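You operate a simulated robot arm through the tools that you are given. There is no shell and no other tool. Be economical: measure what you need, move in short steps, check, and stop when the job is done.

The job below is to be done with a simulated robot arm. You get a single attempt, and the scene is never put back.

Task
Funnel two scoops into the glass bottle from the jar its label names.
Fine: spill nothing; funnel, scoop and lid go back. Set down upright: scoop.
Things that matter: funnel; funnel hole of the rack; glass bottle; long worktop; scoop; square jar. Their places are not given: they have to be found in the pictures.

Only the result counts: the job must be done as asked and must still hold three seconds after the hand-in. Knocking over, shifting, dropping, spilling or breaking anything else fails it. Lids that push on must go on centred and level and be pressed home; caps that screw on are set level and turned clockwise until they are tight.

Robot
A 7-joint arm with a two-finger parallel gripper, fixed in place. Base frame: the origin is at the foot of the arm, x ahead of it, y to its left, z up; the work surface is at about z = 0.91. Readings come in m, rad, newtons and seconds.
With the tool pointing down near the work surface it reaches from about 0.28 to 0.68 m from the base axis. Its first joint turns from -1.152 to 1.152 rad. Payload 1.57 kg.
The TCP is the grasp point between the finger pads, 0.03 m short of the fingertips. In the tool frame z runs along the fingers and y along their closing line. Largest opening 0.11 m; finger width 0.024, thickness 0.012; the body of the gripper, 0.048 by 0.112 m, starts 0.078 m behind the TCP.
Orientation is told as [roll, pitch, yaw] about the base's x, y, z axes, in that order, counted from this pose: with the fingers straight down and closing along the base's y, the tool's x points along the base's -x, its y along +y and its z along -z.

Tools
- The arm moves only by the tool apply_moves. Its argument "deltas" is one flat list of numbers, 7 for each row, row after row: the shift along the base's x, y, z in mm, then the turn, a rotation vector about the base's x, y, z in rad, then the opening in per cent of the stroke, from 0 (shut) to 100 (fully open). In form: [tx, ty, tz, rx, ry, rz, hand, tx, ty, tz, rx, ry, rz, hand, ...]. A call has 1 to 12 rows; each row shifts and turns the commanded pose from where the row before left it. A row lasts 0.2 s, in which the tool goes at most 0.05 m and 0.15 rad; a call with a longer step from one row to the next is refused whole, and so is a gripper value outside its range. Where a pose cannot be reached the arm comes as near as it can. A force on the tool above 40 N (or 10 N above the force at the start of the call, whichever is more), or a blocked arm, ends the call early, and 0.2 s more pass. The fingers move at their own pace (about 0.108 m/s each) and stop on an object; they squeeze with about 31 N. The grip force told is the motor's: it shows also when the fingers shut on nothing. Time passes only in rows, and 0.2 s behind the last, so rows that do not move let the fingers close. It gives the time, the measured TCP pose, the force on the tool (base axes), the opening and the grip force at its end, in the units of the frame above (readings bear some noise), with the torque about the TCP (base axes, N m) and any sound that the robot's microphone picked up.
- Cameras (640 x 400 px; columns grow to the right, rows downward): "scene" is fixed at [0.1568, -0.3849, 1.4014]; the picture's right is [0.84, -0.53, 0.00], its down [-0.32, -0.50, -0.81] and it looks along [0.43, 0.68, -0.59] (base axes); focal length 214 px, centre (320, 200). "wrist" rides on the gripper at [0.07, 0.016, -0.141] in the tool frame; the picture's right is [-0.23, 0.97, 0.00], its down [-0.86, -0.20, -0.48] and it looks along [-0.47, -0.11, 0.88] (tool axes); focal length 222 px, centre (320, 200).
- camera(camera): a new picture of that camera. It takes no simulated time.
- point_at(camera, pixels): for up to 12 pixels [column, row] of the newest picture of that camera ("zoom" is the newest enlarged one), the place [x, y, z] in the base frame of the surface seen there, good to about 0.002 m. It takes no simulated time.
- zoom(camera, box): a new picture of the part [left, top, right, bottom] of that camera's present view, enlarged. It takes no simulated time.
- job_done(): hands the job in; it is judged then, once.

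Keep the steps short. Do not move on a guess: measure, check each grasp and each placing, and mend mistakes. In all there are 80 turns and 54 pictures (those below and enlarged ones count). Leave the gripper open and the arm clear of the work at the hand-in unless told otherwise, and finish with a single line.

The tools are called after "Call:" as a command line: name --argument value ..., lists and objects as JSON in quotes. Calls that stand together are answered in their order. apply_moves: Moves the arm, as the interface text tells. Its arguments: {"type":"object","properties":{"deltas":{"type":"array","items":{"type":"number"}}},"required":["deltas"]} The other tools are called the same way: camera (camera) takes a picture; point_at (camera, pixels) gives the place of the surface under pixels of a picture; zoom (camera, box) takes an enlarged picture of a part of a camera's view; job_done () hands the job in.

At the start:

```text
time_s: 0.0
tcp_pos: [0.2825, -0.088, 1.34]
ee_rot: [0.001, 0.001, 0.0]
contact_force: [0.3, -0.4, -0.6]
wrist_torque: [0.03, -0.01, 0.03]
opening: 0.11
finger_force: 0.1
```

scene: 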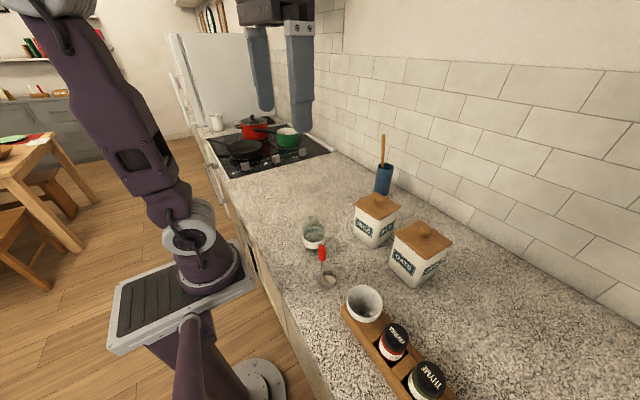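
wrist: 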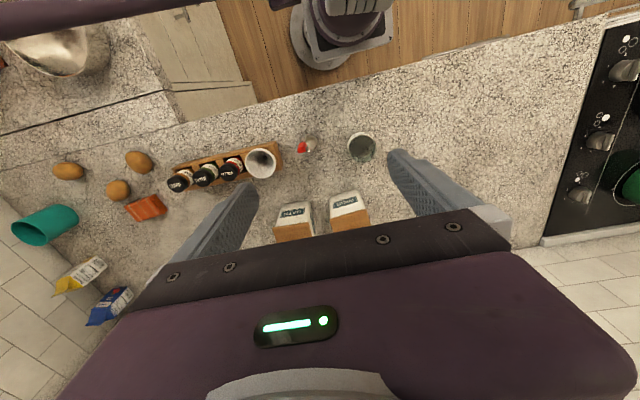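

I see two square jars, a bottle at (313,235), a scoop with a red handle at (322,260), and a funnel in a rack at (363,303). I'll zoom in to read the labels and see the shapes.

Call:
zoom --camera "scene" --box '[280, 180, 460, 300]'

Call:
zoom --camera "scene" --box '[290, 205, 380, 295]'

Call:
zoom --camera "wrist" --box '[230, 120, 410, 240]'

```text
3.33 times, centred on (370, 240) of scene
```

zoom: 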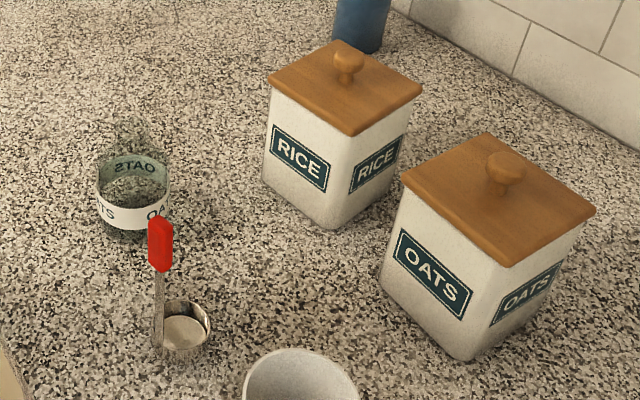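

```text
4.44 times, centred on (335, 250) of scene
```

zoom: 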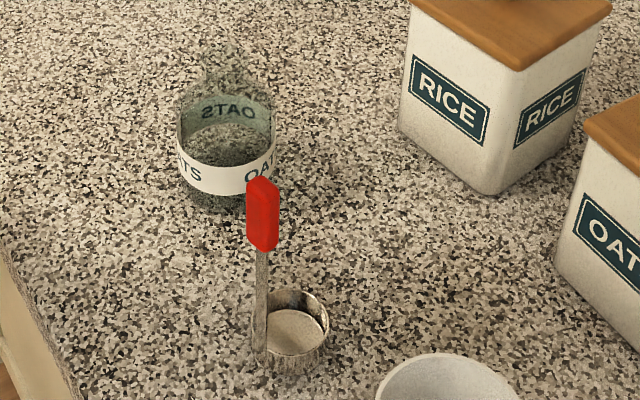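

```text
3.33 times, centred on (320, 180) of wrist
```

zoom: 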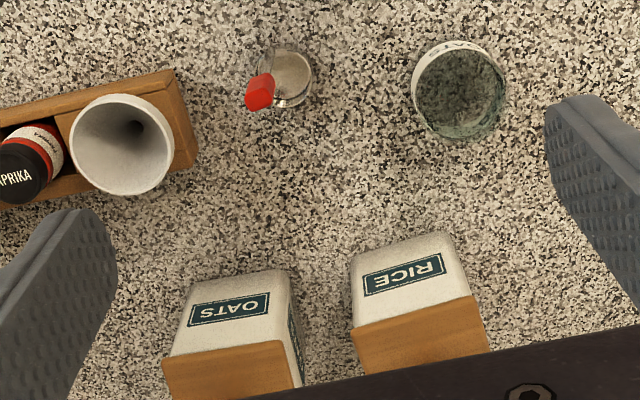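

The bottle's label reads OATS, so the OATS jar is the source. Next I'll measure points in the wrist zoom and in the scene picture.

Call:
point_at --camera "zoom" --pixels '[[258, 92], [290, 75], [310, 80], [288, 50], [122, 97], [72, 140], [172, 145], [122, 193], [137, 128], [180, 165], [460, 42], [413, 90]]'

Call:
point_at --camera "scene" --pixels '[[422, 227], [422, 236], [393, 231], [420, 219], [453, 240], [421, 253], [416, 285], [388, 265], [440, 266], [313, 246], [322, 254], [350, 285]]'

Call:
zoom --camera "scene" --box '[380, 205, 464, 295]'

```text
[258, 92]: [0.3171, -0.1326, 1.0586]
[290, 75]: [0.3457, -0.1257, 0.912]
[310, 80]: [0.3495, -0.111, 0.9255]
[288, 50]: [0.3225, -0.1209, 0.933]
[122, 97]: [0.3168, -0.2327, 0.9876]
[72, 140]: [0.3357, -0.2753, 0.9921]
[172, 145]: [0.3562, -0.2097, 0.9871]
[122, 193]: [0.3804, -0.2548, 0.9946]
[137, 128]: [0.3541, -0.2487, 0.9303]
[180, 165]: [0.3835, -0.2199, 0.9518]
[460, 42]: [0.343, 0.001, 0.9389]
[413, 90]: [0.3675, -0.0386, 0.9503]
```

```text
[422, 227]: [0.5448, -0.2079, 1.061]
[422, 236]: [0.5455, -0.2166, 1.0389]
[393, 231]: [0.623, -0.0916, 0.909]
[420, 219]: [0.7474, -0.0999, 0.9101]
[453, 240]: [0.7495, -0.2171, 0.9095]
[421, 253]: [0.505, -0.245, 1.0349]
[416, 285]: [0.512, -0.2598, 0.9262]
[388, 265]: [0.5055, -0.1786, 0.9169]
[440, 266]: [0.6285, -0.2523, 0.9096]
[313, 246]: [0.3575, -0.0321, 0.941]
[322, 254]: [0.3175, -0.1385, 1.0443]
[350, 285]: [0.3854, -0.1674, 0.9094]
```

```text
4.44 times, centred on (422, 250) of scene
```

zoom: 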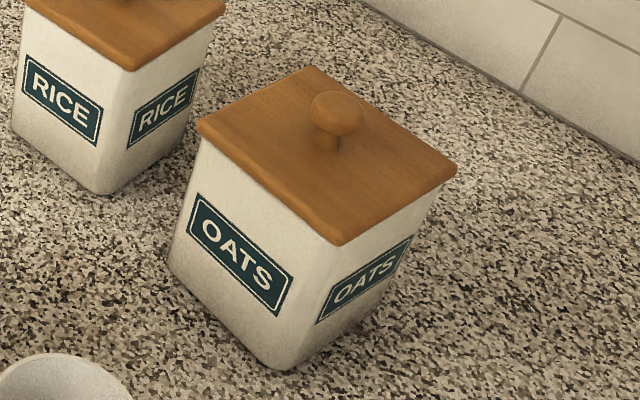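

I'll measure the lid corners, knob and jar edges in this zoom.

Call:
point_at --camera "zoom" --pixels '[[205, 122], [336, 235], [450, 172], [310, 72], [336, 98], [328, 140], [325, 118], [255, 125], [290, 160], [340, 260], [210, 152], [425, 210]]'

Call:
zoom --camera "scene" --box '[290, 210, 400, 330]'

```text
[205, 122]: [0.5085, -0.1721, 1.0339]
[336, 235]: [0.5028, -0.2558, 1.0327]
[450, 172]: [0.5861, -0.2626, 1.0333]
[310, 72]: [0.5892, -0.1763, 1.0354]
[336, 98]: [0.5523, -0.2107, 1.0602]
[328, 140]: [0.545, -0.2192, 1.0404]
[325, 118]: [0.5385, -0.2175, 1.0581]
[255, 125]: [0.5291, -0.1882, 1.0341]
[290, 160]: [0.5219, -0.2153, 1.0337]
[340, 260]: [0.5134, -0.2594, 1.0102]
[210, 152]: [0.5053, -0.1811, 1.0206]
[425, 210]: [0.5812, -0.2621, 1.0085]
```

```text
3.33 times, centred on (345, 270) of scene
```

zoom: 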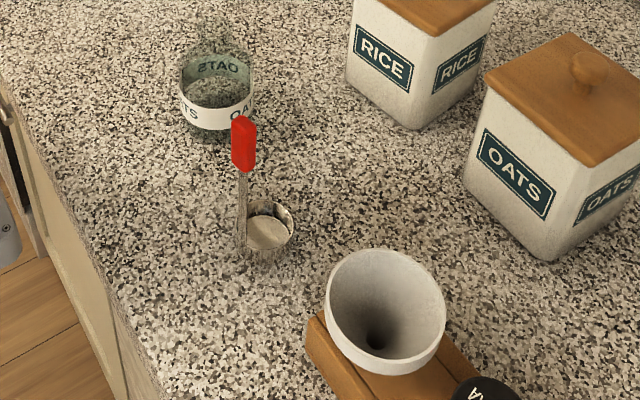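

I need the geometry of the bottle neck, so I'll zoom in closer on the bottle.

Call:
zoom --camera "scene" --box '[290, 205, 335, 265]'

Call:
point_at --camera "zoom" --pixels '[[240, 118], [200, 130], [280, 80], [338, 110], [340, 145], [332, 180], [345, 180], [320, 30], [320, 15], [300, 45], [352, 45], [320, 60]]'

```text
6.67 times, centred on (312, 235) of scene
```

zoom: 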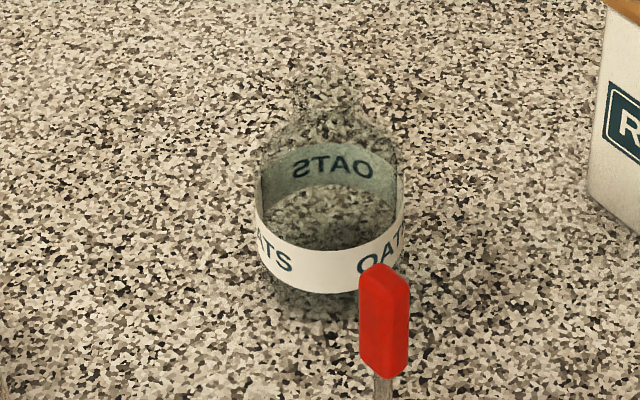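

```text
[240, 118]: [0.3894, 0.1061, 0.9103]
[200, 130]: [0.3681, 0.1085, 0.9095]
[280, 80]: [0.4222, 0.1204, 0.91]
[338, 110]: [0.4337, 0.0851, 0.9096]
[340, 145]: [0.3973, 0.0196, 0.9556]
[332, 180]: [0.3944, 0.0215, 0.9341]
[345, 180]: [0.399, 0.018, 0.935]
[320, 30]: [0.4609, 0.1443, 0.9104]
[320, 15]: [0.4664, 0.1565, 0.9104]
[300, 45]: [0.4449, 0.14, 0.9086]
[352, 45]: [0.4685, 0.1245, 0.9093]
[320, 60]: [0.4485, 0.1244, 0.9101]
```

The depth readings pass through the glass, but the label is opaque. I'll measure points around the label to find the bottle's axis.

Call:
point_at --camera "zoom" --pixels '[[262, 215], [275, 250], [300, 275], [330, 282], [352, 280], [398, 225], [400, 200], [300, 165], [325, 155], [360, 160], [385, 175], [275, 175]]'

Call:
zoom --camera "scene" --box '[297, 210, 327, 240]'

```text
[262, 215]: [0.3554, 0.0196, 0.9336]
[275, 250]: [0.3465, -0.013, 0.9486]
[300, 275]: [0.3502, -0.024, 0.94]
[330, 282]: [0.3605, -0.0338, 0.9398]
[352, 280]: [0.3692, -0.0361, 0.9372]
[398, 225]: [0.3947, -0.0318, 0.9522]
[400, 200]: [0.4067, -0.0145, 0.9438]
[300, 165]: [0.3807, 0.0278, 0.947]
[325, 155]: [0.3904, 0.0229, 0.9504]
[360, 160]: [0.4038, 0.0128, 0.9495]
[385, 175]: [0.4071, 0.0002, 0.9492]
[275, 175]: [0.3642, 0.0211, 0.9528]
```

```text
13.33 times, centred on (312, 225) of scene
```

zoom: 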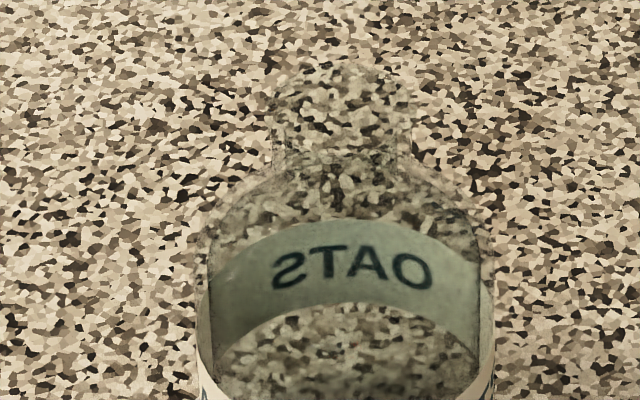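

The label circle puts the bottle axis at about (0.377, -0.005), with the rim near z 1.02. Now I'll move above the OATS lid to look at it from close up.

Call:
apply_moves --deltas '[33, -16, -17, 0, 0, 0, 100, 33, -16, -17, 0, 0, 0, 100, 33, -16, -17, 0, 0, 0, 100, 33, -16, -17, 0, 0, 0, 100, 33, -16, -17, 0, 0, 0, 100, 33, -16, -17, 0, 0, 0, 100, 33, -16, -17, 0, 0, 0, 100, 33, -16, -17, 0, 0, 0, 100, 0, 0, 0, 0, 0, 0, 60]'

Call:
camera --camera "wrist"

```text
time_s: 2.0
tcp_pos: [0.542, -0.2149, 1.2061]
ee_rot: [-0.002, 0.001, 0.001]
contact_force: [0.6, -0.1, -0.2]
wrist_torque: [0.02, -0.02, -0.04]
opening: 0.066
finger_force: 0.0
```

```text
44 pictures are left
```

wrist: 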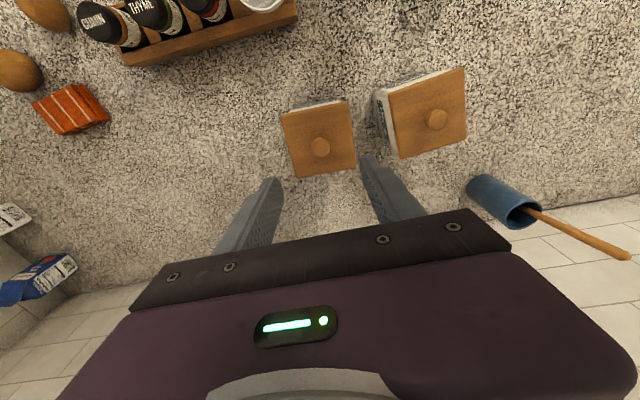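

I'll measure the knob and lid here, and find a free spot on the worktop to put the lid down.

Call:
point_at --camera "wrist" --pixels '[[320, 147], [311, 148], [329, 146], [320, 138], [320, 156], [283, 118], [346, 103], [356, 169], [294, 176], [240, 120], [230, 160], [180, 130]]'

Call:
zoom --camera "wrist" --box '[270, 90, 370, 190]'

```text
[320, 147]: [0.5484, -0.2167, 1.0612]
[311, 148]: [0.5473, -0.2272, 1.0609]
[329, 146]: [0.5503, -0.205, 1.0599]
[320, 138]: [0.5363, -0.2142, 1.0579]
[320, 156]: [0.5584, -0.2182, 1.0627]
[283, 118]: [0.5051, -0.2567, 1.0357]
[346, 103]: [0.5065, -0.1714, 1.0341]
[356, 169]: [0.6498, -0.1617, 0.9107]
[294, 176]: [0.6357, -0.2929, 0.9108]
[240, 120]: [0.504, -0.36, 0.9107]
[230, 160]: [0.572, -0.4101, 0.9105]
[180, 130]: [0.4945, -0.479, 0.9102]
```

```text
4.00 times, centred on (320, 140) of wrist
```

zoom: 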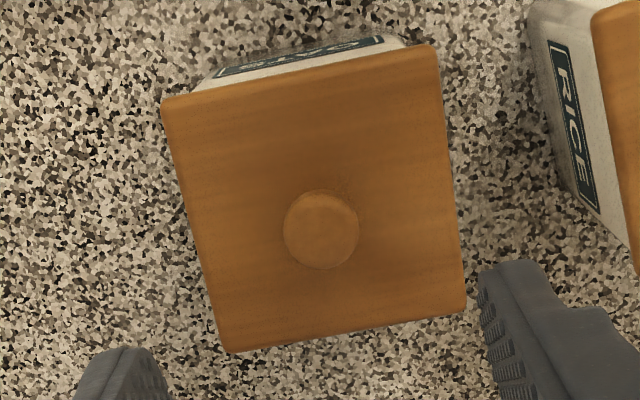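

The knob is at (0.548, -0.2165) with its top at z 1.062, and the lid's top surface is at z 1.034. I'll come down so the fingertips sit just above the lid, then close.

Call:
apply_moves --deltas '[6, -1.5, -30, 0, 0, 0, 50, 0, 0, -40, 0, 0, 0, 50, 0, 0, -40, 0, 0, 0, 50, 0, 0, -20, 0, 0, 0, 50, 0, 0, -8, 0, 0, 0, 50, 0, 0, 0, 0, 0, 0, 50]'

```text
time_s: 3.4
tcp_pos: [0.5506, -0.216, 1.0657]
ee_rot: [0.0, 0.0, 0.0]
contact_force: [0.3, 0.1, -0.2]
wrist_torque: [0.0, 0.02, 0.02]
opening: 0.0549
finger_force: 0.1
```

Call:
apply_moves --deltas '[0, 0, 0, 0, 0, 0, 0, 0, 0, 0, 0, 0, 0, 0, 0, 0, 0, 0, 0, 0, 0, 0, 0, 2, 0, 0, 0, 0, 0, 0, 4, 0, 0, 0, 0]'

```text
time_s: 4.6
tcp_pos: [0.5514, -0.2173, 1.0717]
ee_rot: [0.001, 0.0, 0.001]
contact_force: [0.7, -0.6, -1.3]
wrist_torque: [-0.03, 0.02, 0.02]
opening: 0.0233
finger_force: 30.7
heard: snap
```

The grip holds the knob at 23 mm opening, and I heard a snap as the lid came free. I'll lift it and check.

Call:
apply_moves --deltas '[0, 0, 20, 0, 0, 0, 0, 0, 0, 40, 0, 0, 0, 0, 0, 0, 40, 0, 0, 0, 0, 0, 0, 0, 0, 0, 0, 0]'

Call:
zoom --camera "scene" --box '[340, 150, 490, 300]'

```text
time_s: 5.6
tcp_pos: [0.5534, -0.2176, 1.1743]
ee_rot: [0.0, -0.001, -0.001]
contact_force: [-0.2, -0.1, -0.4]
wrist_torque: [0.02, 0.02, 0.0]
opening: 0.0001
finger_force: 21.3
```

```text
2.67 times, centred on (415, 225) of scene
```

zoom: 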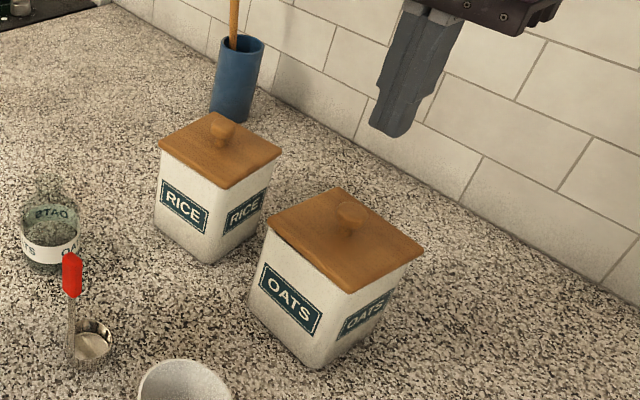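

The grip slipped off and the lid is still on the jar. I'll measure how it sits now.

Call:
point_at --camera "zoom" --pixels '[[275, 222], [350, 286], [414, 254], [335, 192], [350, 210], [342, 230], [310, 222], [345, 260], [390, 250], [355, 245]]'

Call:
zoom --camera "scene" --box '[390, 210, 454, 280]'

```text
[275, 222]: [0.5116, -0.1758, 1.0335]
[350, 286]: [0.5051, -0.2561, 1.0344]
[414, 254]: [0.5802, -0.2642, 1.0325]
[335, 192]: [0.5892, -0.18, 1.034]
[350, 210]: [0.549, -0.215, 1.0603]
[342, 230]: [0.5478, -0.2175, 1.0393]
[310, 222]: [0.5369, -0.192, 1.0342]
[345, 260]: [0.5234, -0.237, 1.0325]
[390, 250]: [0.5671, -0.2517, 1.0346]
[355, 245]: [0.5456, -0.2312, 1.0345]
```

```text
5.71 times, centred on (422, 245) of scene
```

zoom: 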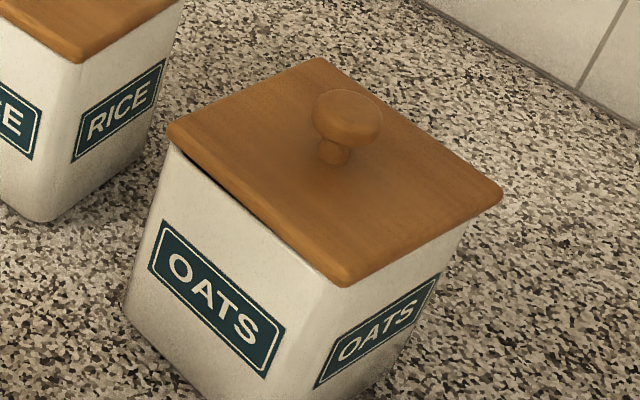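

The lid is level and the knob is mushroom-shaped. I'll grip it again, slightly lower and better centred on the knob in x, and lift slowly.

Call:
apply_moves --deltas '[-4, 1, -40, 0, 0, 0, 40, 0, 0, -40, 0, 0, 0, 40, 0, 0, -20, 0, 0, 0, 40, 0, 0, -9, 0, 0, 0, 40, 0, 0, 0, 0, 0, 0, 40, 0, 0, 0, 0, 0, 0, 0, 0, 0, 0, 0, 0, 0, 0, 0, 0, 0, 0, 0, 0, 0]'

Call:
zoom --camera "scene" --box '[390, 190, 454, 280]'

```text
time_s: 7.4
tcp_pos: [0.5502, -0.2125, 1.0654]
ee_rot: [0.001, 0.001, 0.0]
contact_force: [-0.1, -1.1, -0.7]
wrist_torque: [-0.01, 0.0, 0.01]
opening: 0.0232
finger_force: 31.2
```

```text
4.44 times, centred on (422, 235) of scene
```

zoom: 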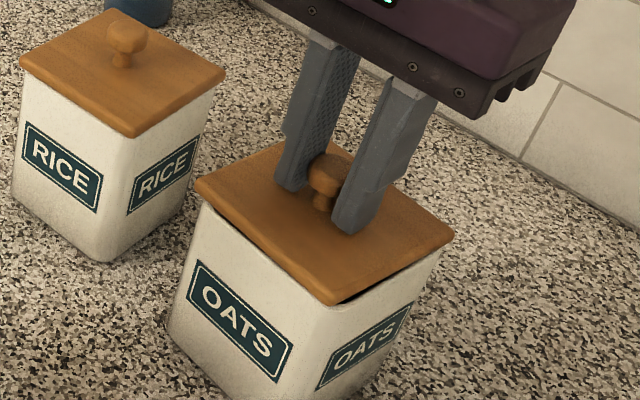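

The grip is on the knob at 23 mm and the lid is loose. I'll lift slowly.

Call:
apply_moves --deltas '[0, 0, 2, 0, 0, 0, 0, 0, 0, 3, 0, 0, 0, 0, 0, 0, 5, 0, 0, 0, 0, 0, 0, 7, 0, 0, 0, 0, 0, 0, 7, 0, 0, 0, 0, 0, 0, 0, 0, 0, 0, 0]'

Call:
zoom --camera "scene" --box '[390, 190, 454, 280]'

```text
time_s: 8.8
tcp_pos: [0.5473, -0.2149, 1.0873]
ee_rot: [-0.001, 0.001, 0.001]
contact_force: [-0.3, 0.8, -0.4]
wrist_torque: [-0.03, -0.02, 0.0]
opening: 0.0231
finger_force: 31.4
```

```text
4.44 times, centred on (422, 235) of scene
```

zoom: 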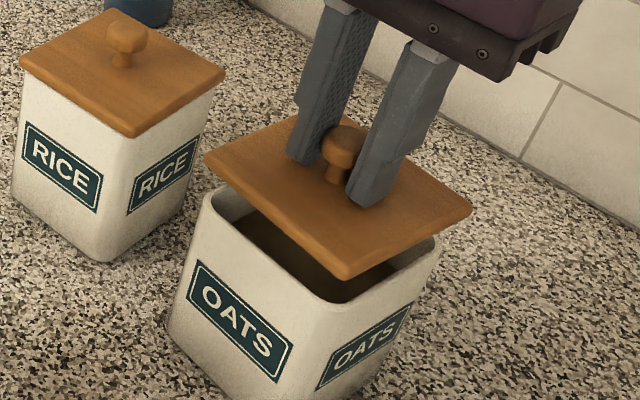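

The lid is off and held. I'll lift it gently and carry it to the free spot near (0.50, -0.355).

Call:
apply_moves --deltas '[0, 0, 10, 0, 0, 0, 0, 0, 0, 14, 0, 0, 0, 0, 0, 0, 10, 0, 0, 0, 0, -6, -20, 5, 0, 0, 0, 0, -9, -24, 0, 0, 0, 0, 0, -9, -24, 0, 0, 0, 0, 0, -9, -24, 0, 0, 0, 0, 0, -9, -24, 0, 0, 0, 0, 0, -6, -20, 0, 0, 0, 0, 0, 0, 0, 0, 0, 0, 0, 0]'

Call:
camera --camera "scene"

Call:
camera --camera "wrist"

```text
time_s: 11.0
tcp_pos: [0.5001, -0.3524, 1.1264]
ee_rot: [-0.001, -0.002, 0.001]
contact_force: [-0.4, -0.5, -0.5]
wrist_torque: [0.01, -0.01, -0.01]
opening: 0.0231
finger_force: 31.5
```

```text
38 pictures are left
```

scene: 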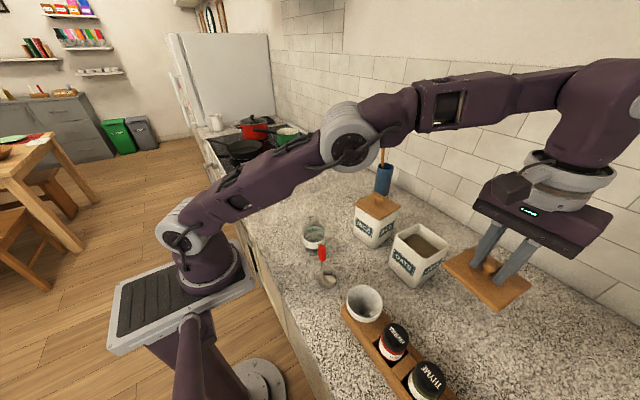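

```text
37 pictures are left
```

wrist: 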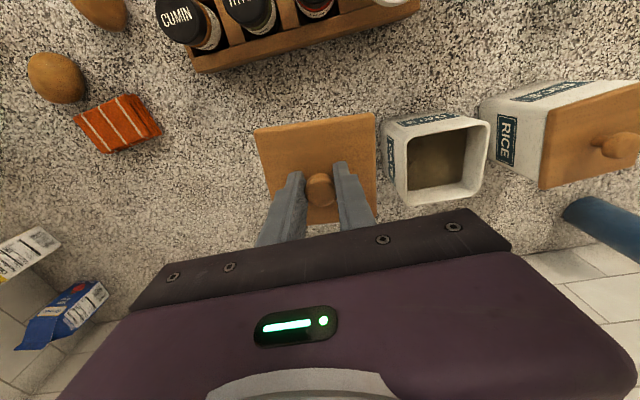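

I'll measure the lid's orientation in the grip, the jar opening and contents, and how close the rack is.

Call:
point_at --camera "wrist" --pixels '[[258, 133], [372, 117], [374, 212], [275, 185], [395, 124], [484, 121], [478, 196], [402, 200], [437, 160], [420, 140], [465, 150], [470, 180]]'

Call:
point_at --camera "scene" --pixels '[[498, 306], [448, 265], [527, 284], [397, 238], [419, 226], [447, 240], [425, 256], [422, 240], [410, 242], [432, 245], [490, 330], [470, 350]]'

```text
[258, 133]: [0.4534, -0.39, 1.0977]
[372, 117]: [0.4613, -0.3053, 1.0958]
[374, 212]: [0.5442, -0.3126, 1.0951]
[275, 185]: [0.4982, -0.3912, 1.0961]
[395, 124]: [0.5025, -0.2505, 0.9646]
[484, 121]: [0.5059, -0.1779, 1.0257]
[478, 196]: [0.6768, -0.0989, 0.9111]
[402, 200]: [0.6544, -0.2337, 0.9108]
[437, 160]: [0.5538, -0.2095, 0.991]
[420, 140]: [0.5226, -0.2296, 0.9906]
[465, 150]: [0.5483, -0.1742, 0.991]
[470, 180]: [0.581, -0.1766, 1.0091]
```

```text
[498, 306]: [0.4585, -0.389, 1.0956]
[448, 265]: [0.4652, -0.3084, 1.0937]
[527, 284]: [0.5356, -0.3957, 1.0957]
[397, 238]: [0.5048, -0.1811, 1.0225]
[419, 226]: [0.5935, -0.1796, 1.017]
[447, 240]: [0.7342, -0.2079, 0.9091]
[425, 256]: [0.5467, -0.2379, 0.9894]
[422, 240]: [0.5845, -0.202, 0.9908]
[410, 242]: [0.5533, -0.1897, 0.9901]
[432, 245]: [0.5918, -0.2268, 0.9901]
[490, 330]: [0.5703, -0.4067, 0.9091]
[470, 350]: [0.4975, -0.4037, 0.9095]
```

Contents sit at z 0.990 and the jar rim is at about 1.025. I'll lower the lid towards the worktop.

Call:
apply_moves --deltas '[0, 0, -20, 0, 0, 0, 0, 0, 0, -30, 0, 0, 0, 0, 0, 0, -30, 0, 0, 0, 0, 0, 0, -30, 0, 0, 0, 0, 0, 0, -25, 0, 0, 0, 0, 0, 0, -15, 0, 0, 0, 0, 0, 0, -10, 0, 0, 0, 0, 0, 0, 0, 0, 0, 0, 0]'

Call:
zoom --camera "scene" --box '[420, 240, 560, 360]'

```text
time_s: 12.8
tcp_pos: [0.4994, -0.3525, 0.9656]
ee_rot: [0.001, 0.0, -0.001]
contact_force: [-0.2, 0.1, -1.1]
wrist_torque: [-0.01, -0.01, 0.0]
opening: 0.0232
finger_force: 30.5
```

```text
3.33 times, centred on (490, 300) of scene
```

zoom: 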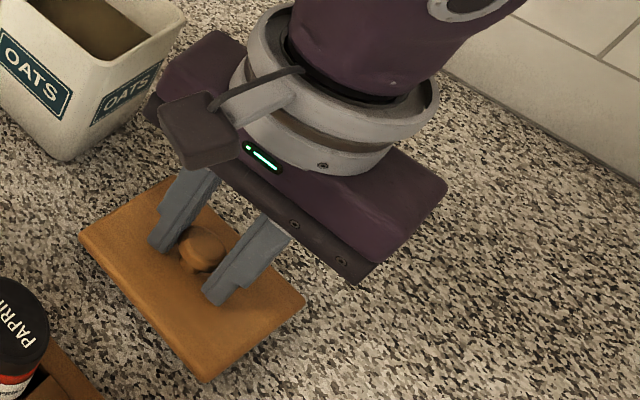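

Call:
apply_moves --deltas '[0, 0, -3, 0, 0, 0, 0, 0, 0, -3, 0, 0, 0, 0, 0, 0, -3, 0, 0, 0, 0, 0, 0, 0, 0, 0, 0, 0]'

Call:
point_at --camera "scene" --pixels '[[448, 315], [478, 345], [466, 320], [450, 340]]'

```text
time_s: 13.8
tcp_pos: [0.4995, -0.3517, 0.9575]
ee_rot: [0.0, 0.002, 0.0]
contact_force: [0.5, -0.1, -0.8]
wrist_torque: [-0.02, 0.01, -0.01]
opening: 0.0235
finger_force: 31.1
```

```text
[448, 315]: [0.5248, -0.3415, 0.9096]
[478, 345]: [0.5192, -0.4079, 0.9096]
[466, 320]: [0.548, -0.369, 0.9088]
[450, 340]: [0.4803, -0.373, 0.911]
```

Call:
apply_moves --deltas '[0, 0, -2, 0, 0, 0, 0, 0, 0, -2, 0, 0, 0, 0, 0, 0, 0, 0, 0, 0, 0]'

```text
time_s: 14.6
tcp_pos: [0.4986, -0.352, 0.9536]
ee_rot: [-0.001, -0.002, 0.0]
contact_force: [0.0, -0.2, -1.4]
wrist_torque: [0.0, -0.01, -0.01]
opening: 0.0235
finger_force: 31.6
```

Call:
apply_moves --deltas '[0, 0, -2, 0, 0, 0, 0, 0, 0, -1.5, 0, 0, 0, 0, 0, 0, 0, 0, 0, 0, 0]'

Call:
zoom --camera "scene" --box '[430, 270, 530, 360]'

Call:
point_at --camera "zoom" --pixels '[[60, 160], [200, 280], [150, 240], [330, 240], [220, 340]]'

```text
time_s: 15.4
tcp_pos: [0.4996, -0.3521, 0.9502]
ee_rot: [-0.002, 0.0, -0.001]
contact_force: [0.2, -1.4, 5.4]
wrist_torque: [0.04, -0.01, 0.07]
opening: 0.0235
finger_force: 30.5
```

```text
4.44 times, centred on (480, 315) of scene
```

zoom: 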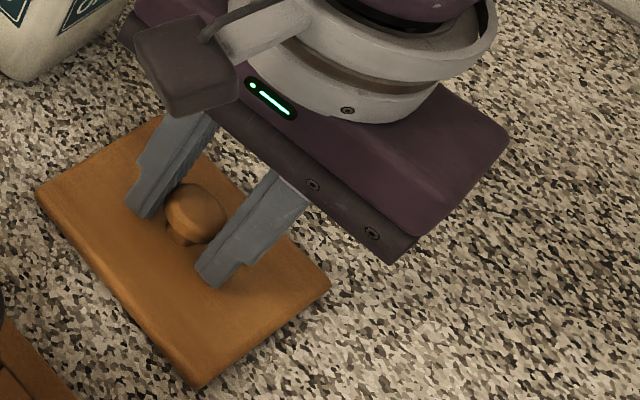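

```text
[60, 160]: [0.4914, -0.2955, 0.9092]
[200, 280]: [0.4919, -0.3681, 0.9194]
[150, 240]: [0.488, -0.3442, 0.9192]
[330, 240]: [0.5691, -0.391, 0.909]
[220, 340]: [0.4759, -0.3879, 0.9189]
```

The lid is flat on the worktop, with its top at z 0.919 and 5 N of contact. I'll release and rise, heading for a view of the funnel.

Call:
apply_moves --deltas '[0, 0, 1, 0, 0, 0, 20, 0, 0, 0, 0, 0, 0, 50, 0, 0, 20, 0, 0, 0, 50, 0, 0, 40, 0, 0, 0, 60, 0, 0, 40, 0, 0, 0, 80, 0, 0, 45, 0, 0, 0, 100, -30, 20, 35, 0, 0, 0, 100, -40, 25, 10, 0, 0, 0, 100, -40, 25, 0, 0, 0, 0, 100, -40, 25, 0, 0, 0, 0, 100, 0, 10, 0, 0, 0, 0, 100, 0, 0, 0, 0, 0, 0, 100]'

Call:
camera --camera "wrist"

```text
refused: row 7 steps farther than a row can; nothing moved
```

```text
34 pictures are left
```

wrist: 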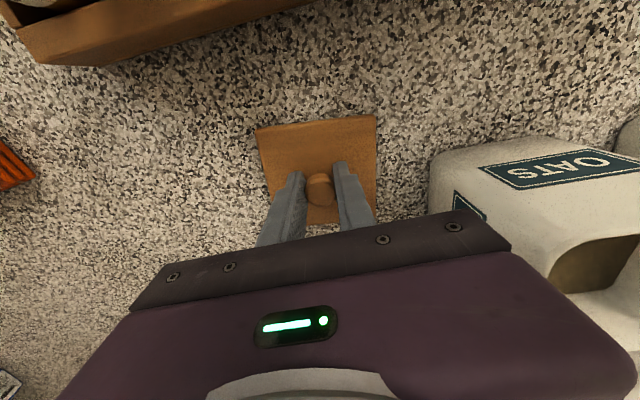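

One row was too long, so the whole call was refused. I'll resend with a shorter step.

Call:
apply_moves --deltas '[0, 0, 1, 0, 0, 0, 20, 0, 0, 0, 0, 0, 0, 50, 0, 0, 20, 0, 0, 0, 50, 0, 0, 40, 0, 0, 0, 60, 0, 0, 40, 0, 0, 0, 80, 0, 0, 45, 0, 0, 0, 100, -25, 20, 30, 0, 0, 0, 100, -40, 25, 10, 0, 0, 0, 100, -40, 25, 0, 0, 0, 0, 100, -40, 25, 0, 0, 0, 0, 100, 0, 10, 0, 0, 0, 0, 100, 0, 0, 0, 0, 0, 0, 100]'

```text
time_s: 18.0
tcp_pos: [0.3562, -0.2445, 1.1355]
ee_rot: [0.0, -0.001, 0.001]
contact_force: [0.8, 0.5, -0.1]
wrist_torque: [0.02, -0.06, 0.01]
opening: 0.1099
finger_force: 0.1
```

Call:
camera --camera "wrist"

Call:
camera --camera "scene"

```text
33 pictures are left
```

wrist: 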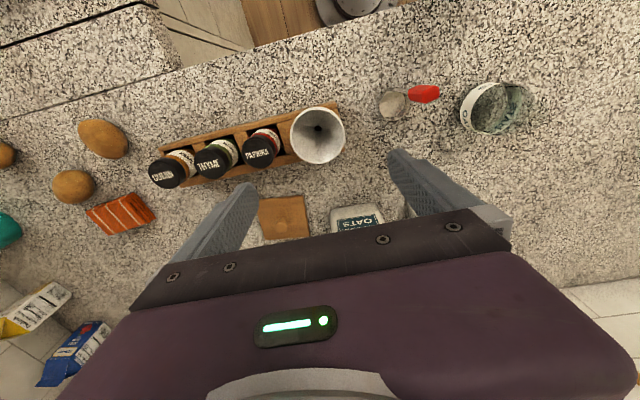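

```text
32 pictures are left
```

scene: 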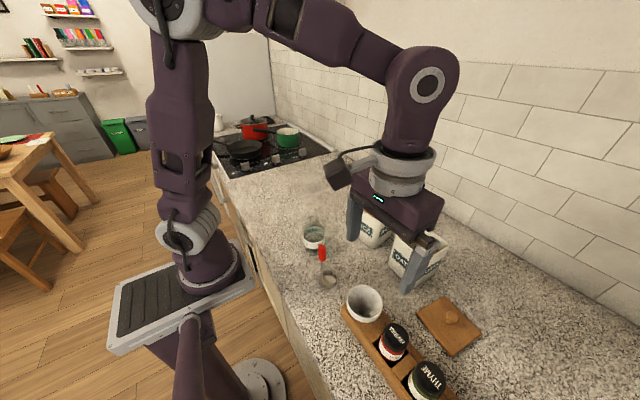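

The funnel is at (318,136) in the wrist view. I'll measure its rim, the rack and the scoop.

Call:
point_at --camera "wrist" --pixels '[[293, 134], [343, 134], [318, 109], [318, 162], [300, 117], [337, 117], [298, 155], [338, 154], [285, 118], [335, 104], [288, 160], [319, 127]]'

Call:
zoom --camera "wrist" --box '[260, 70, 380, 190]'

Call:
point_at --camera "zoom" --pixels '[[280, 345], [440, 210], [275, 180], [420, 150], [330, 360], [300, 280], [180, 340], [420, 345], [440, 260]]'

```text
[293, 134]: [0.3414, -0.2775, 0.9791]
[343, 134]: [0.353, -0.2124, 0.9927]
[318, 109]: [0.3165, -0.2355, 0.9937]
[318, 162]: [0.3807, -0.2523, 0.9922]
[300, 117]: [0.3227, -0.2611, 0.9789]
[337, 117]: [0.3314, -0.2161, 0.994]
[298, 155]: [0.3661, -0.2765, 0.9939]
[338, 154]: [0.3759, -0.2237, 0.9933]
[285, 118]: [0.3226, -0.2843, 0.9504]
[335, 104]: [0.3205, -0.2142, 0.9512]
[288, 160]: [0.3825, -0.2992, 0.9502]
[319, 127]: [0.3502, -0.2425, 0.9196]
```

```text
3.33 times, centred on (320, 130) of wrist
```

zoom: 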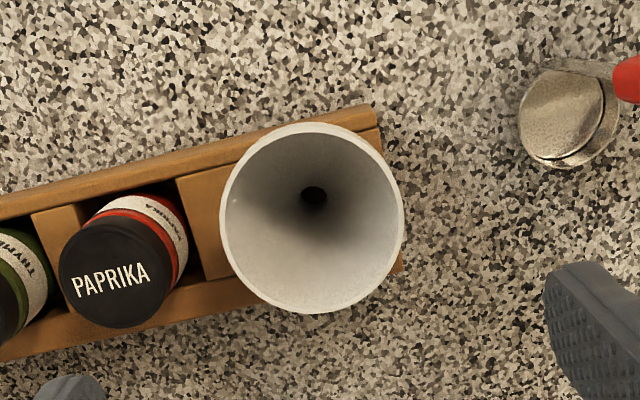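

```text
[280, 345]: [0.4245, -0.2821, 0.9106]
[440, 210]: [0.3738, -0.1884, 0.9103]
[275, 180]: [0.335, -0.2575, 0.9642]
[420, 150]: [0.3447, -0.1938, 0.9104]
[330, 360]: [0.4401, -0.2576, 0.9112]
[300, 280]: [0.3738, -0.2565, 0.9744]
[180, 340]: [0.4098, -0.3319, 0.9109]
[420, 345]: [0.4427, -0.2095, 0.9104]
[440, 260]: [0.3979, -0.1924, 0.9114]
```

The funnel rim is centred near (0.349, -0.2445) with radius 0.034 and top z 0.993. The paprika jar is too close for a finger along y, so I'll turn the gripper 90° and close along x.

Call:
apply_moves --deltas '[-7, 0, 0, 0, 0, 0.1428, 100, 0, 0, 0, 0, 0, 0.1428, 100, 0, 0, 0, 0, 0, 0.1428, 100, 0, 0, 0, 0, 0, 0.1428, 100, 0, 0, 0, 0, 0, 0.1428, 100, 0, 0, 0, 0, 0, 0.1428, 100, 0, 0, 0, 0, 0, 0.1428, 100, 0, 0, 0, 0, 0, 0.1428, 100, 0, 0, 0, 0, 0, 0.1428, 100, 0, 0, 0, 0, 0, 0.1428, 100, 0, 0, 0, 0, 0, 0.1428, 100, 0, 0, 0, 0, 0, 0, 100]'

Call:
camera --camera "wrist"

```text
time_s: 20.6
tcp_pos: [0.3477, -0.2466, 1.1369]
ee_rot: [0.001, -0.001, 1.573]
contact_force: [-0.3, -0.2, 0.6]
wrist_torque: [0.02, 0.03, -0.04]
opening: 0.1099
finger_force: 0.1
```

```text
30 pictures are left
```

wrist: 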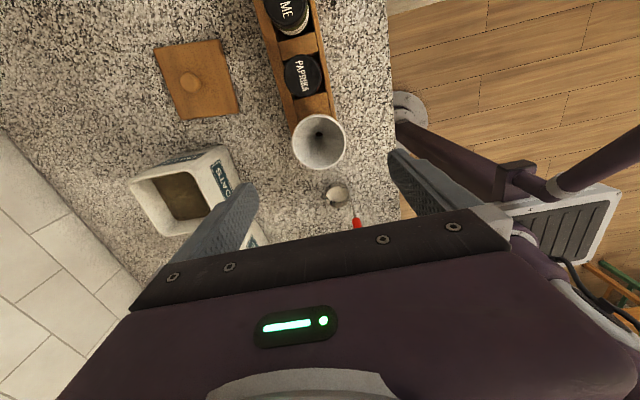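

I'll measure the rim again from this side so the centring is good.

Call:
point_at --camera "wrist" --pixels '[[294, 141], [344, 142], [319, 116], [319, 169], [301, 124], [338, 123], [300, 160], [337, 161], [324, 188], [345, 188], [336, 179], [356, 220]]'

```text
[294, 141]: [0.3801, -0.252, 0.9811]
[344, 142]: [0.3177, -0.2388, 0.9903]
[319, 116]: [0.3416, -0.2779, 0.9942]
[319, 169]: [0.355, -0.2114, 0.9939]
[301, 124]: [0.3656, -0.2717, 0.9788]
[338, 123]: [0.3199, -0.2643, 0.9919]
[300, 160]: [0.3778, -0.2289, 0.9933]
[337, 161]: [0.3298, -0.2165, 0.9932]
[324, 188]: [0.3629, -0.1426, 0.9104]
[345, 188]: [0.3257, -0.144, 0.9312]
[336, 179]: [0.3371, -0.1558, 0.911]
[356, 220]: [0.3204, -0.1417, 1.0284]
```

Call:
apply_moves --deltas '[1, 1, -40, 0, 0, 0, 100, 0, 0, -40, 0, 0, 0, 100, 0, 0, -40, 0, 0, 0, 100, 0, 0, -20, 0, 0, 0, 100, 0, 0, -10, 0, 0, 0, 100, 0, 0, 0, 0, 0, 0, 100]'

Call:
camera --camera "wrist"

```text
time_s: 22.0
tcp_pos: [0.3476, -0.2421, 0.9879]
ee_rot: [0.001, 0.0, 1.572]
contact_force: [0.9, -0.4, 0.5]
wrist_torque: [-0.01, -0.02, 0.03]
opening: 0.1102
finger_force: 0.0
```

```text
29 pictures are left
```

wrist: 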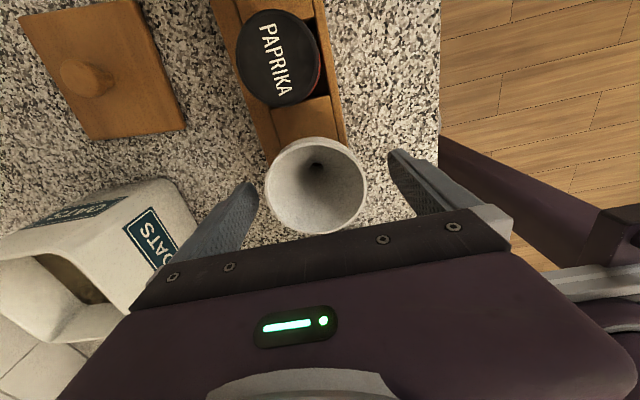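

The funnel is centred between the fingers. I'll close, then make a small lift.

Call:
apply_moves --deltas '[0, 0, 0, 0, 0, 0, 70, 0, 0, 0, 0, 0, 0, 50, 0, 0, 0, 0, 0, 0, 50, 0, 0, 0, 0, 0, 0, 50, 0, 0, 5, 0, 0, 0, 50, 0, 0, 10, 0, 0, 0, 50, 0, 0, 0, 0, 0, 0, 50]'

Call:
camera --camera "wrist"

```text
time_s: 23.6
tcp_pos: [0.3469, -0.2446, 1.0024]
ee_rot: [0.0, -0.001, 1.57]
contact_force: [1.2, 0.2, -0.1]
wrist_torque: [-0.04, -0.04, -0.01]
opening: 0.0678
finger_force: 31.4
```

```text
28 pictures are left
```

wrist: 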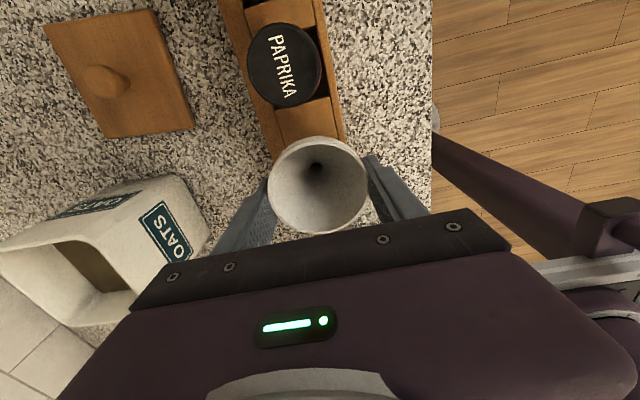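

The funnel is held at 68 mm opening. I'll lift it and carry it over the bottle axis, staying high enough to clear the scoop.

Call:
apply_moves --deltas '[0, 0, 35, 0, 0, 0, 50, 0, 0, 40, 0, 0, 0, 50, 0, 0, 40, 0, 0, 0, 50, 0, 0, 40, 0, 0, 0, 50, 4, 35, 0, 0, 0, 0, 50, 5, 40, 0, 0, 0, 0, 50, 5, 40, 0, 0, 0, 0, 50, 5, 40, 0, 0, 0, 0, 50, 5, 45, 0, 0, 0, 0, 50, 5, 40, 0, 0, 0, 0, 50, 0, 0, 0, 0, 0, 0, 50]'

Call:
zoom --camera "scene" --box '[270, 145, 360, 265]'

Call:
camera --camera "wrist"

```text
time_s: 26.0
tcp_pos: [0.3778, -0.0076, 1.1564]
ee_rot: [0.0, 0.0, 1.57]
contact_force: [0.7, 0.3, -0.6]
wrist_torque: [0.01, 0.02, 0.01]
opening: 0.0679
finger_force: 31.0
```

```text
3.33 times, centred on (315, 205) of scene
```

zoom: 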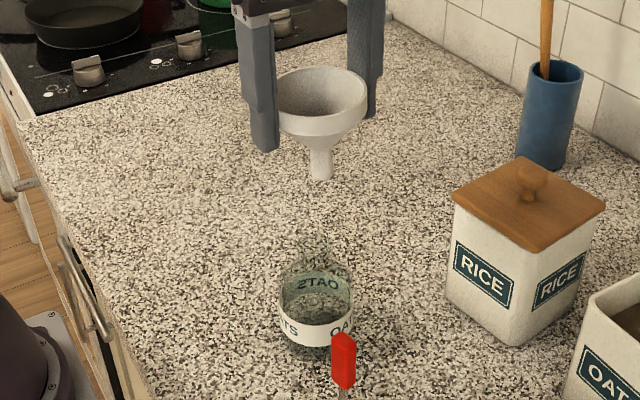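

```text
26 pictures are left
```

wrist: 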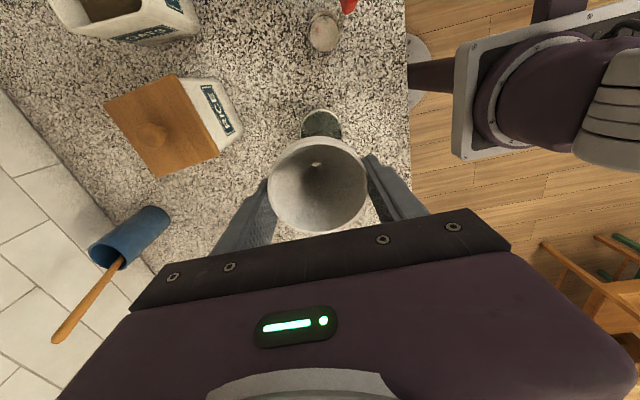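

I'll measure the funnel's stem tip and rim, and re-check the label.

Call:
point_at --camera "zoom" --pixels '[[322, 176], [313, 165], [322, 165], [330, 163], [320, 150], [278, 100], [366, 98], [322, 132], [322, 75], [282, 305], [316, 340], [350, 300]]'

Call:
point_at --camera "wrist" --pixels '[[270, 185], [365, 180], [318, 139], [317, 230], [316, 165], [302, 130], [338, 128], [320, 112]]'

```text
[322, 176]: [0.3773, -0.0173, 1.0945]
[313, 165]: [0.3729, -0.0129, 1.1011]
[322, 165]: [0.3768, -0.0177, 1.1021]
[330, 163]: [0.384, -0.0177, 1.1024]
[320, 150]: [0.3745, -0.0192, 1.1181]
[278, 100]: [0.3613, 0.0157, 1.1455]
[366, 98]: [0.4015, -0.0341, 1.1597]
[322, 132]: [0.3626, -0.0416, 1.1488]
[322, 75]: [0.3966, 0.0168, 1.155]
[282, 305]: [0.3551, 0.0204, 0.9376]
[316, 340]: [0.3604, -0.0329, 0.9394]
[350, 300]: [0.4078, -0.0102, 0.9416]
```

```text
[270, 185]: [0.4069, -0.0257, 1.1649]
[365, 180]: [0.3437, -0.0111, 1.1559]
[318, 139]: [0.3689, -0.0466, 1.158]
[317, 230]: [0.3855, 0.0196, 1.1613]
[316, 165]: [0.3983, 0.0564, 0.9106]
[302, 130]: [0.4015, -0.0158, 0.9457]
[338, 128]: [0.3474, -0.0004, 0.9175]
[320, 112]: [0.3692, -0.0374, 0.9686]
```

The funnel's centre is at about (0.378, -0.012), 6 mm short of the bottle axis in y. I'll shift +6 mm in y and come down until the stem tip is just above the neck.

Call:
apply_moves --deltas '[-1, 6, 0, 0, 0, 0, 50, 0, 0, -20, 0, 0, 0, 50, 0, 0, -20, 0, 0, 0, 50, 0, 0, -15, 0, 0, 0, 50, 0, 0, 0, 0, 0, 0, 50]'

Call:
zoom --camera "scene" --box '[285, 180, 345, 260]'

Call:
point_at --camera "zoom" --pixels '[[340, 140], [330, 125], [340, 125], [350, 125], [340, 100]]'

```text
time_s: 27.2
tcp_pos: [0.3781, -0.0012, 1.1003]
ee_rot: [0.001, -0.001, 1.57]
contact_force: [0.4, 0.1, -0.1]
wrist_torque: [0.0, -0.01, 0.01]
opening: 0.0679
finger_force: 31.2
```

```text
5.00 times, centred on (315, 220) of scene
```

zoom: 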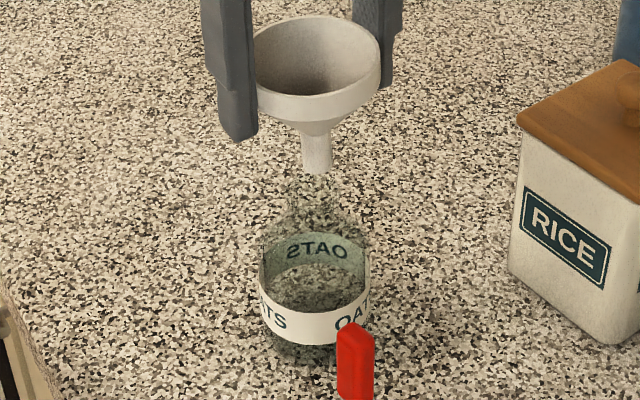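

```text
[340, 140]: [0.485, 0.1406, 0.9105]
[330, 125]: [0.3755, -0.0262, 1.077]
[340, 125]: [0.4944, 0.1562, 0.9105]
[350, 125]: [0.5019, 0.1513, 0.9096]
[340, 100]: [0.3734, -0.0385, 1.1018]
```

The stem lines up with the neck. I'll lower it in small steps and watch the force.

Call:
apply_moves --deltas '[-0.5, 0, -5, 0, 0, 0, 50, 0, 0, -5, 0, 0, 0, 50, 0, 0, -5, 0, 0, 0, 50, 0, 0, -5, 0, 0, 0, 50, 0, 0, -5, 0, 0, 0, 50, 0, 0, 0, 0, 0, 0, 50]'

Call:
zoom --camera "scene" --box '[285, 180, 345, 260]'

```text
time_s: 28.6
tcp_pos: [0.3758, -0.0012, 1.0764]
ee_rot: [0.001, 0.0, 1.571]
contact_force: [-1.0, 0.9, 15.3]
wrist_torque: [0.06, -0.09, 0.02]
opening: 0.0676
finger_force: 31.2
```

```text
5.00 times, centred on (315, 220) of scene
```

zoom: 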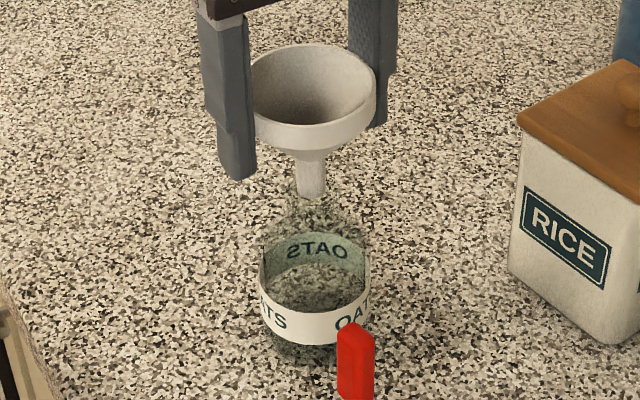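

Contact shows 15 N. I need to know whether the stem is in the neck or resting on the rim, so I'll zoom in.

Call:
zoom --camera "scene" --box '[300, 200, 330, 230]'

Call:
point_at --camera "zoom" --pixels '[[285, 200], [300, 200], [330, 200], [312, 190], [312, 215], [312, 230]]'

```text
13.33 times, centred on (315, 215) of scene
```

zoom: 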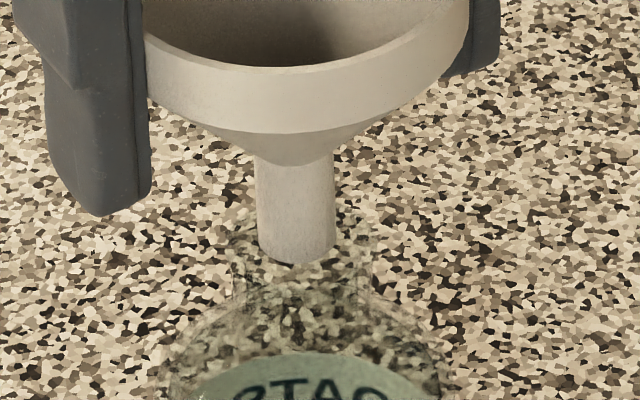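

```text
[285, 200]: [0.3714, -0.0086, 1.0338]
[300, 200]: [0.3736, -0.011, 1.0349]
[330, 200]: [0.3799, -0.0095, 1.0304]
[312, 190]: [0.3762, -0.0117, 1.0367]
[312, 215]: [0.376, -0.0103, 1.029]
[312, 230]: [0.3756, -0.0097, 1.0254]
```

The stem tip is resting on the near side of the rim, about 3 mm short of the neck's centre. I'll lift 4 mm, shift +2.3 mm in x and +2.2 mm in y, and try again gently.

Call:
apply_moves --deltas '[0, 0, 5, 0, 0, 0, 50, 2.3, 2.2, 0, 0, 0, 0, 50, 0, 0, -3, 0, 0, 0, 50, 0, 0, -3, 0, 0, 0, 50, 0, 0, -3, 0, 0, 0, 50, 0, 0, 0, 0, 0, 0, 50]'

```text
time_s: 30.0
tcp_pos: [0.379, 0.0011, 1.0729]
ee_rot: [-0.005, 0.001, 1.571]
contact_force: [-4.3, 0.6, 12.6]
wrist_torque: [-0.01, 0.21, 0.0]
opening: 0.067
finger_force: 30.6
stopped in row 6: the force on the tool passed its limit at 41 N (the readings are from after the stop); the commanded pose is now the measured one
```

That hit the force limit. I'll look before doing anything more.

Call:
zoom --camera "scene" --box '[297, 197, 333, 233]'

Call:
point_at --camera "zoom" --pixels '[[312, 190], [312, 215], [312, 230], [285, 210], [335, 210], [312, 130]]'

```text
11.11 times, centred on (315, 215) of scene
```

zoom: 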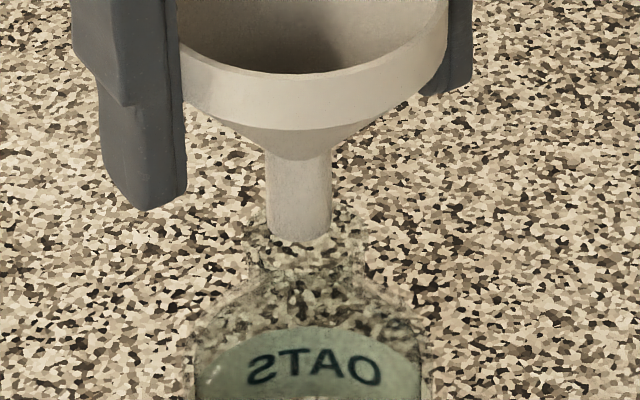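

```text
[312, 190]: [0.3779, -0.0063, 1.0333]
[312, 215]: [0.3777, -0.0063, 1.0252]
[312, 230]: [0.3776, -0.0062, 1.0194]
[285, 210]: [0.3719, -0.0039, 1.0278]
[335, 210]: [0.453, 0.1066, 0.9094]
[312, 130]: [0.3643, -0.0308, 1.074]
```

The stem is still not in, so rather than guess I'll lift the funnel clear, slide it aside to +y, and look straight down into the neck with the wrist camera.

Call:
apply_moves --deltas '[0, 0, 10, 0, 0, 0, 50, 0, 0, 35, 0, 0, 0, 50, 0, 35, 0, 0, 0, 0, 50, 0, 35, 0, 0, 0, 0, 50, 0, 0, 0, 0, 0, 0, 50]'

Call:
zoom --camera "wrist" --box '[280, 40, 380, 140]'

```text
time_s: 31.2
tcp_pos: [0.3783, 0.0729, 1.1181]
ee_rot: [-0.004, -0.001, 1.572]
contact_force: [-0.4, -0.2, 0.0]
wrist_torque: [-0.01, 0.01, 0.01]
opening: 0.0669
finger_force: 31.5
```

```text
4.00 times, centred on (330, 90) of wrist
```

zoom: 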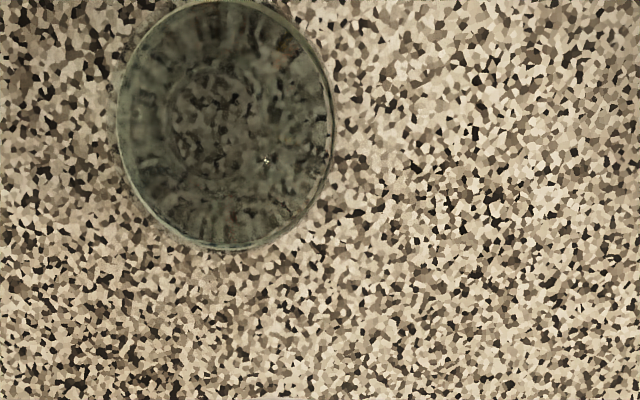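

The bottle is visible from almost straight above. I'll zoom in on the neck ring.

Call:
zoom --camera "wrist" --box '[272, 36, 340, 104]'

```text
5.88 times, centred on (306, 70) of wrist
```

zoom: 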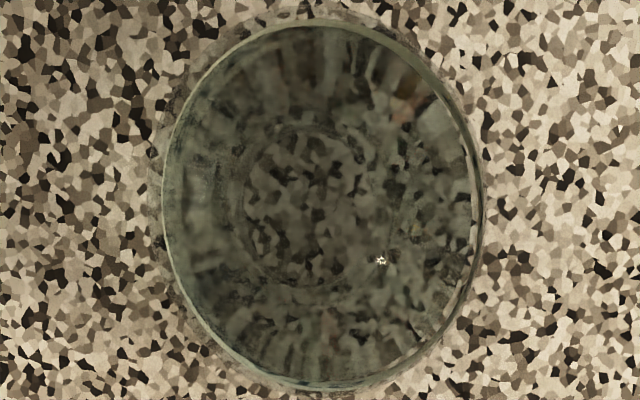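

The neck is centred near (0.376, -0.006). Now I'll check exactly where the funnel sits in the hand, and whether it's tilted.

Call:
zoom --camera "scene" --box '[274, 152, 324, 202]'

```text
8.00 times, centred on (299, 177) of scene
```

zoom: 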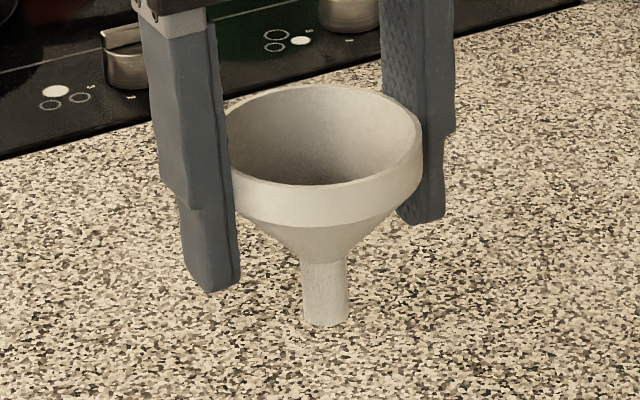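

Call:
point_at --camera "zoom" --pixels '[[325, 181], [410, 150], [240, 155], [325, 88], [405, 115], [260, 100], [325, 270], [325, 318], [310, 290], [340, 290], [325, 210], [325, 290]]'

```text
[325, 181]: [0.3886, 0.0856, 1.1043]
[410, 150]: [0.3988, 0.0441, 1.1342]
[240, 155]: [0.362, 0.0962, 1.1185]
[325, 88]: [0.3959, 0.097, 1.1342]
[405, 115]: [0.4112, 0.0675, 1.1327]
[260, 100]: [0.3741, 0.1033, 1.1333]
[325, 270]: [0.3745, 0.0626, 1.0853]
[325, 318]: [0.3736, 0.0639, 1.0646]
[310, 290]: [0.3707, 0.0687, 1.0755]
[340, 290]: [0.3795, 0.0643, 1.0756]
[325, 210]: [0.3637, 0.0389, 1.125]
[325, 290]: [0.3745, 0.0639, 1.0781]
```

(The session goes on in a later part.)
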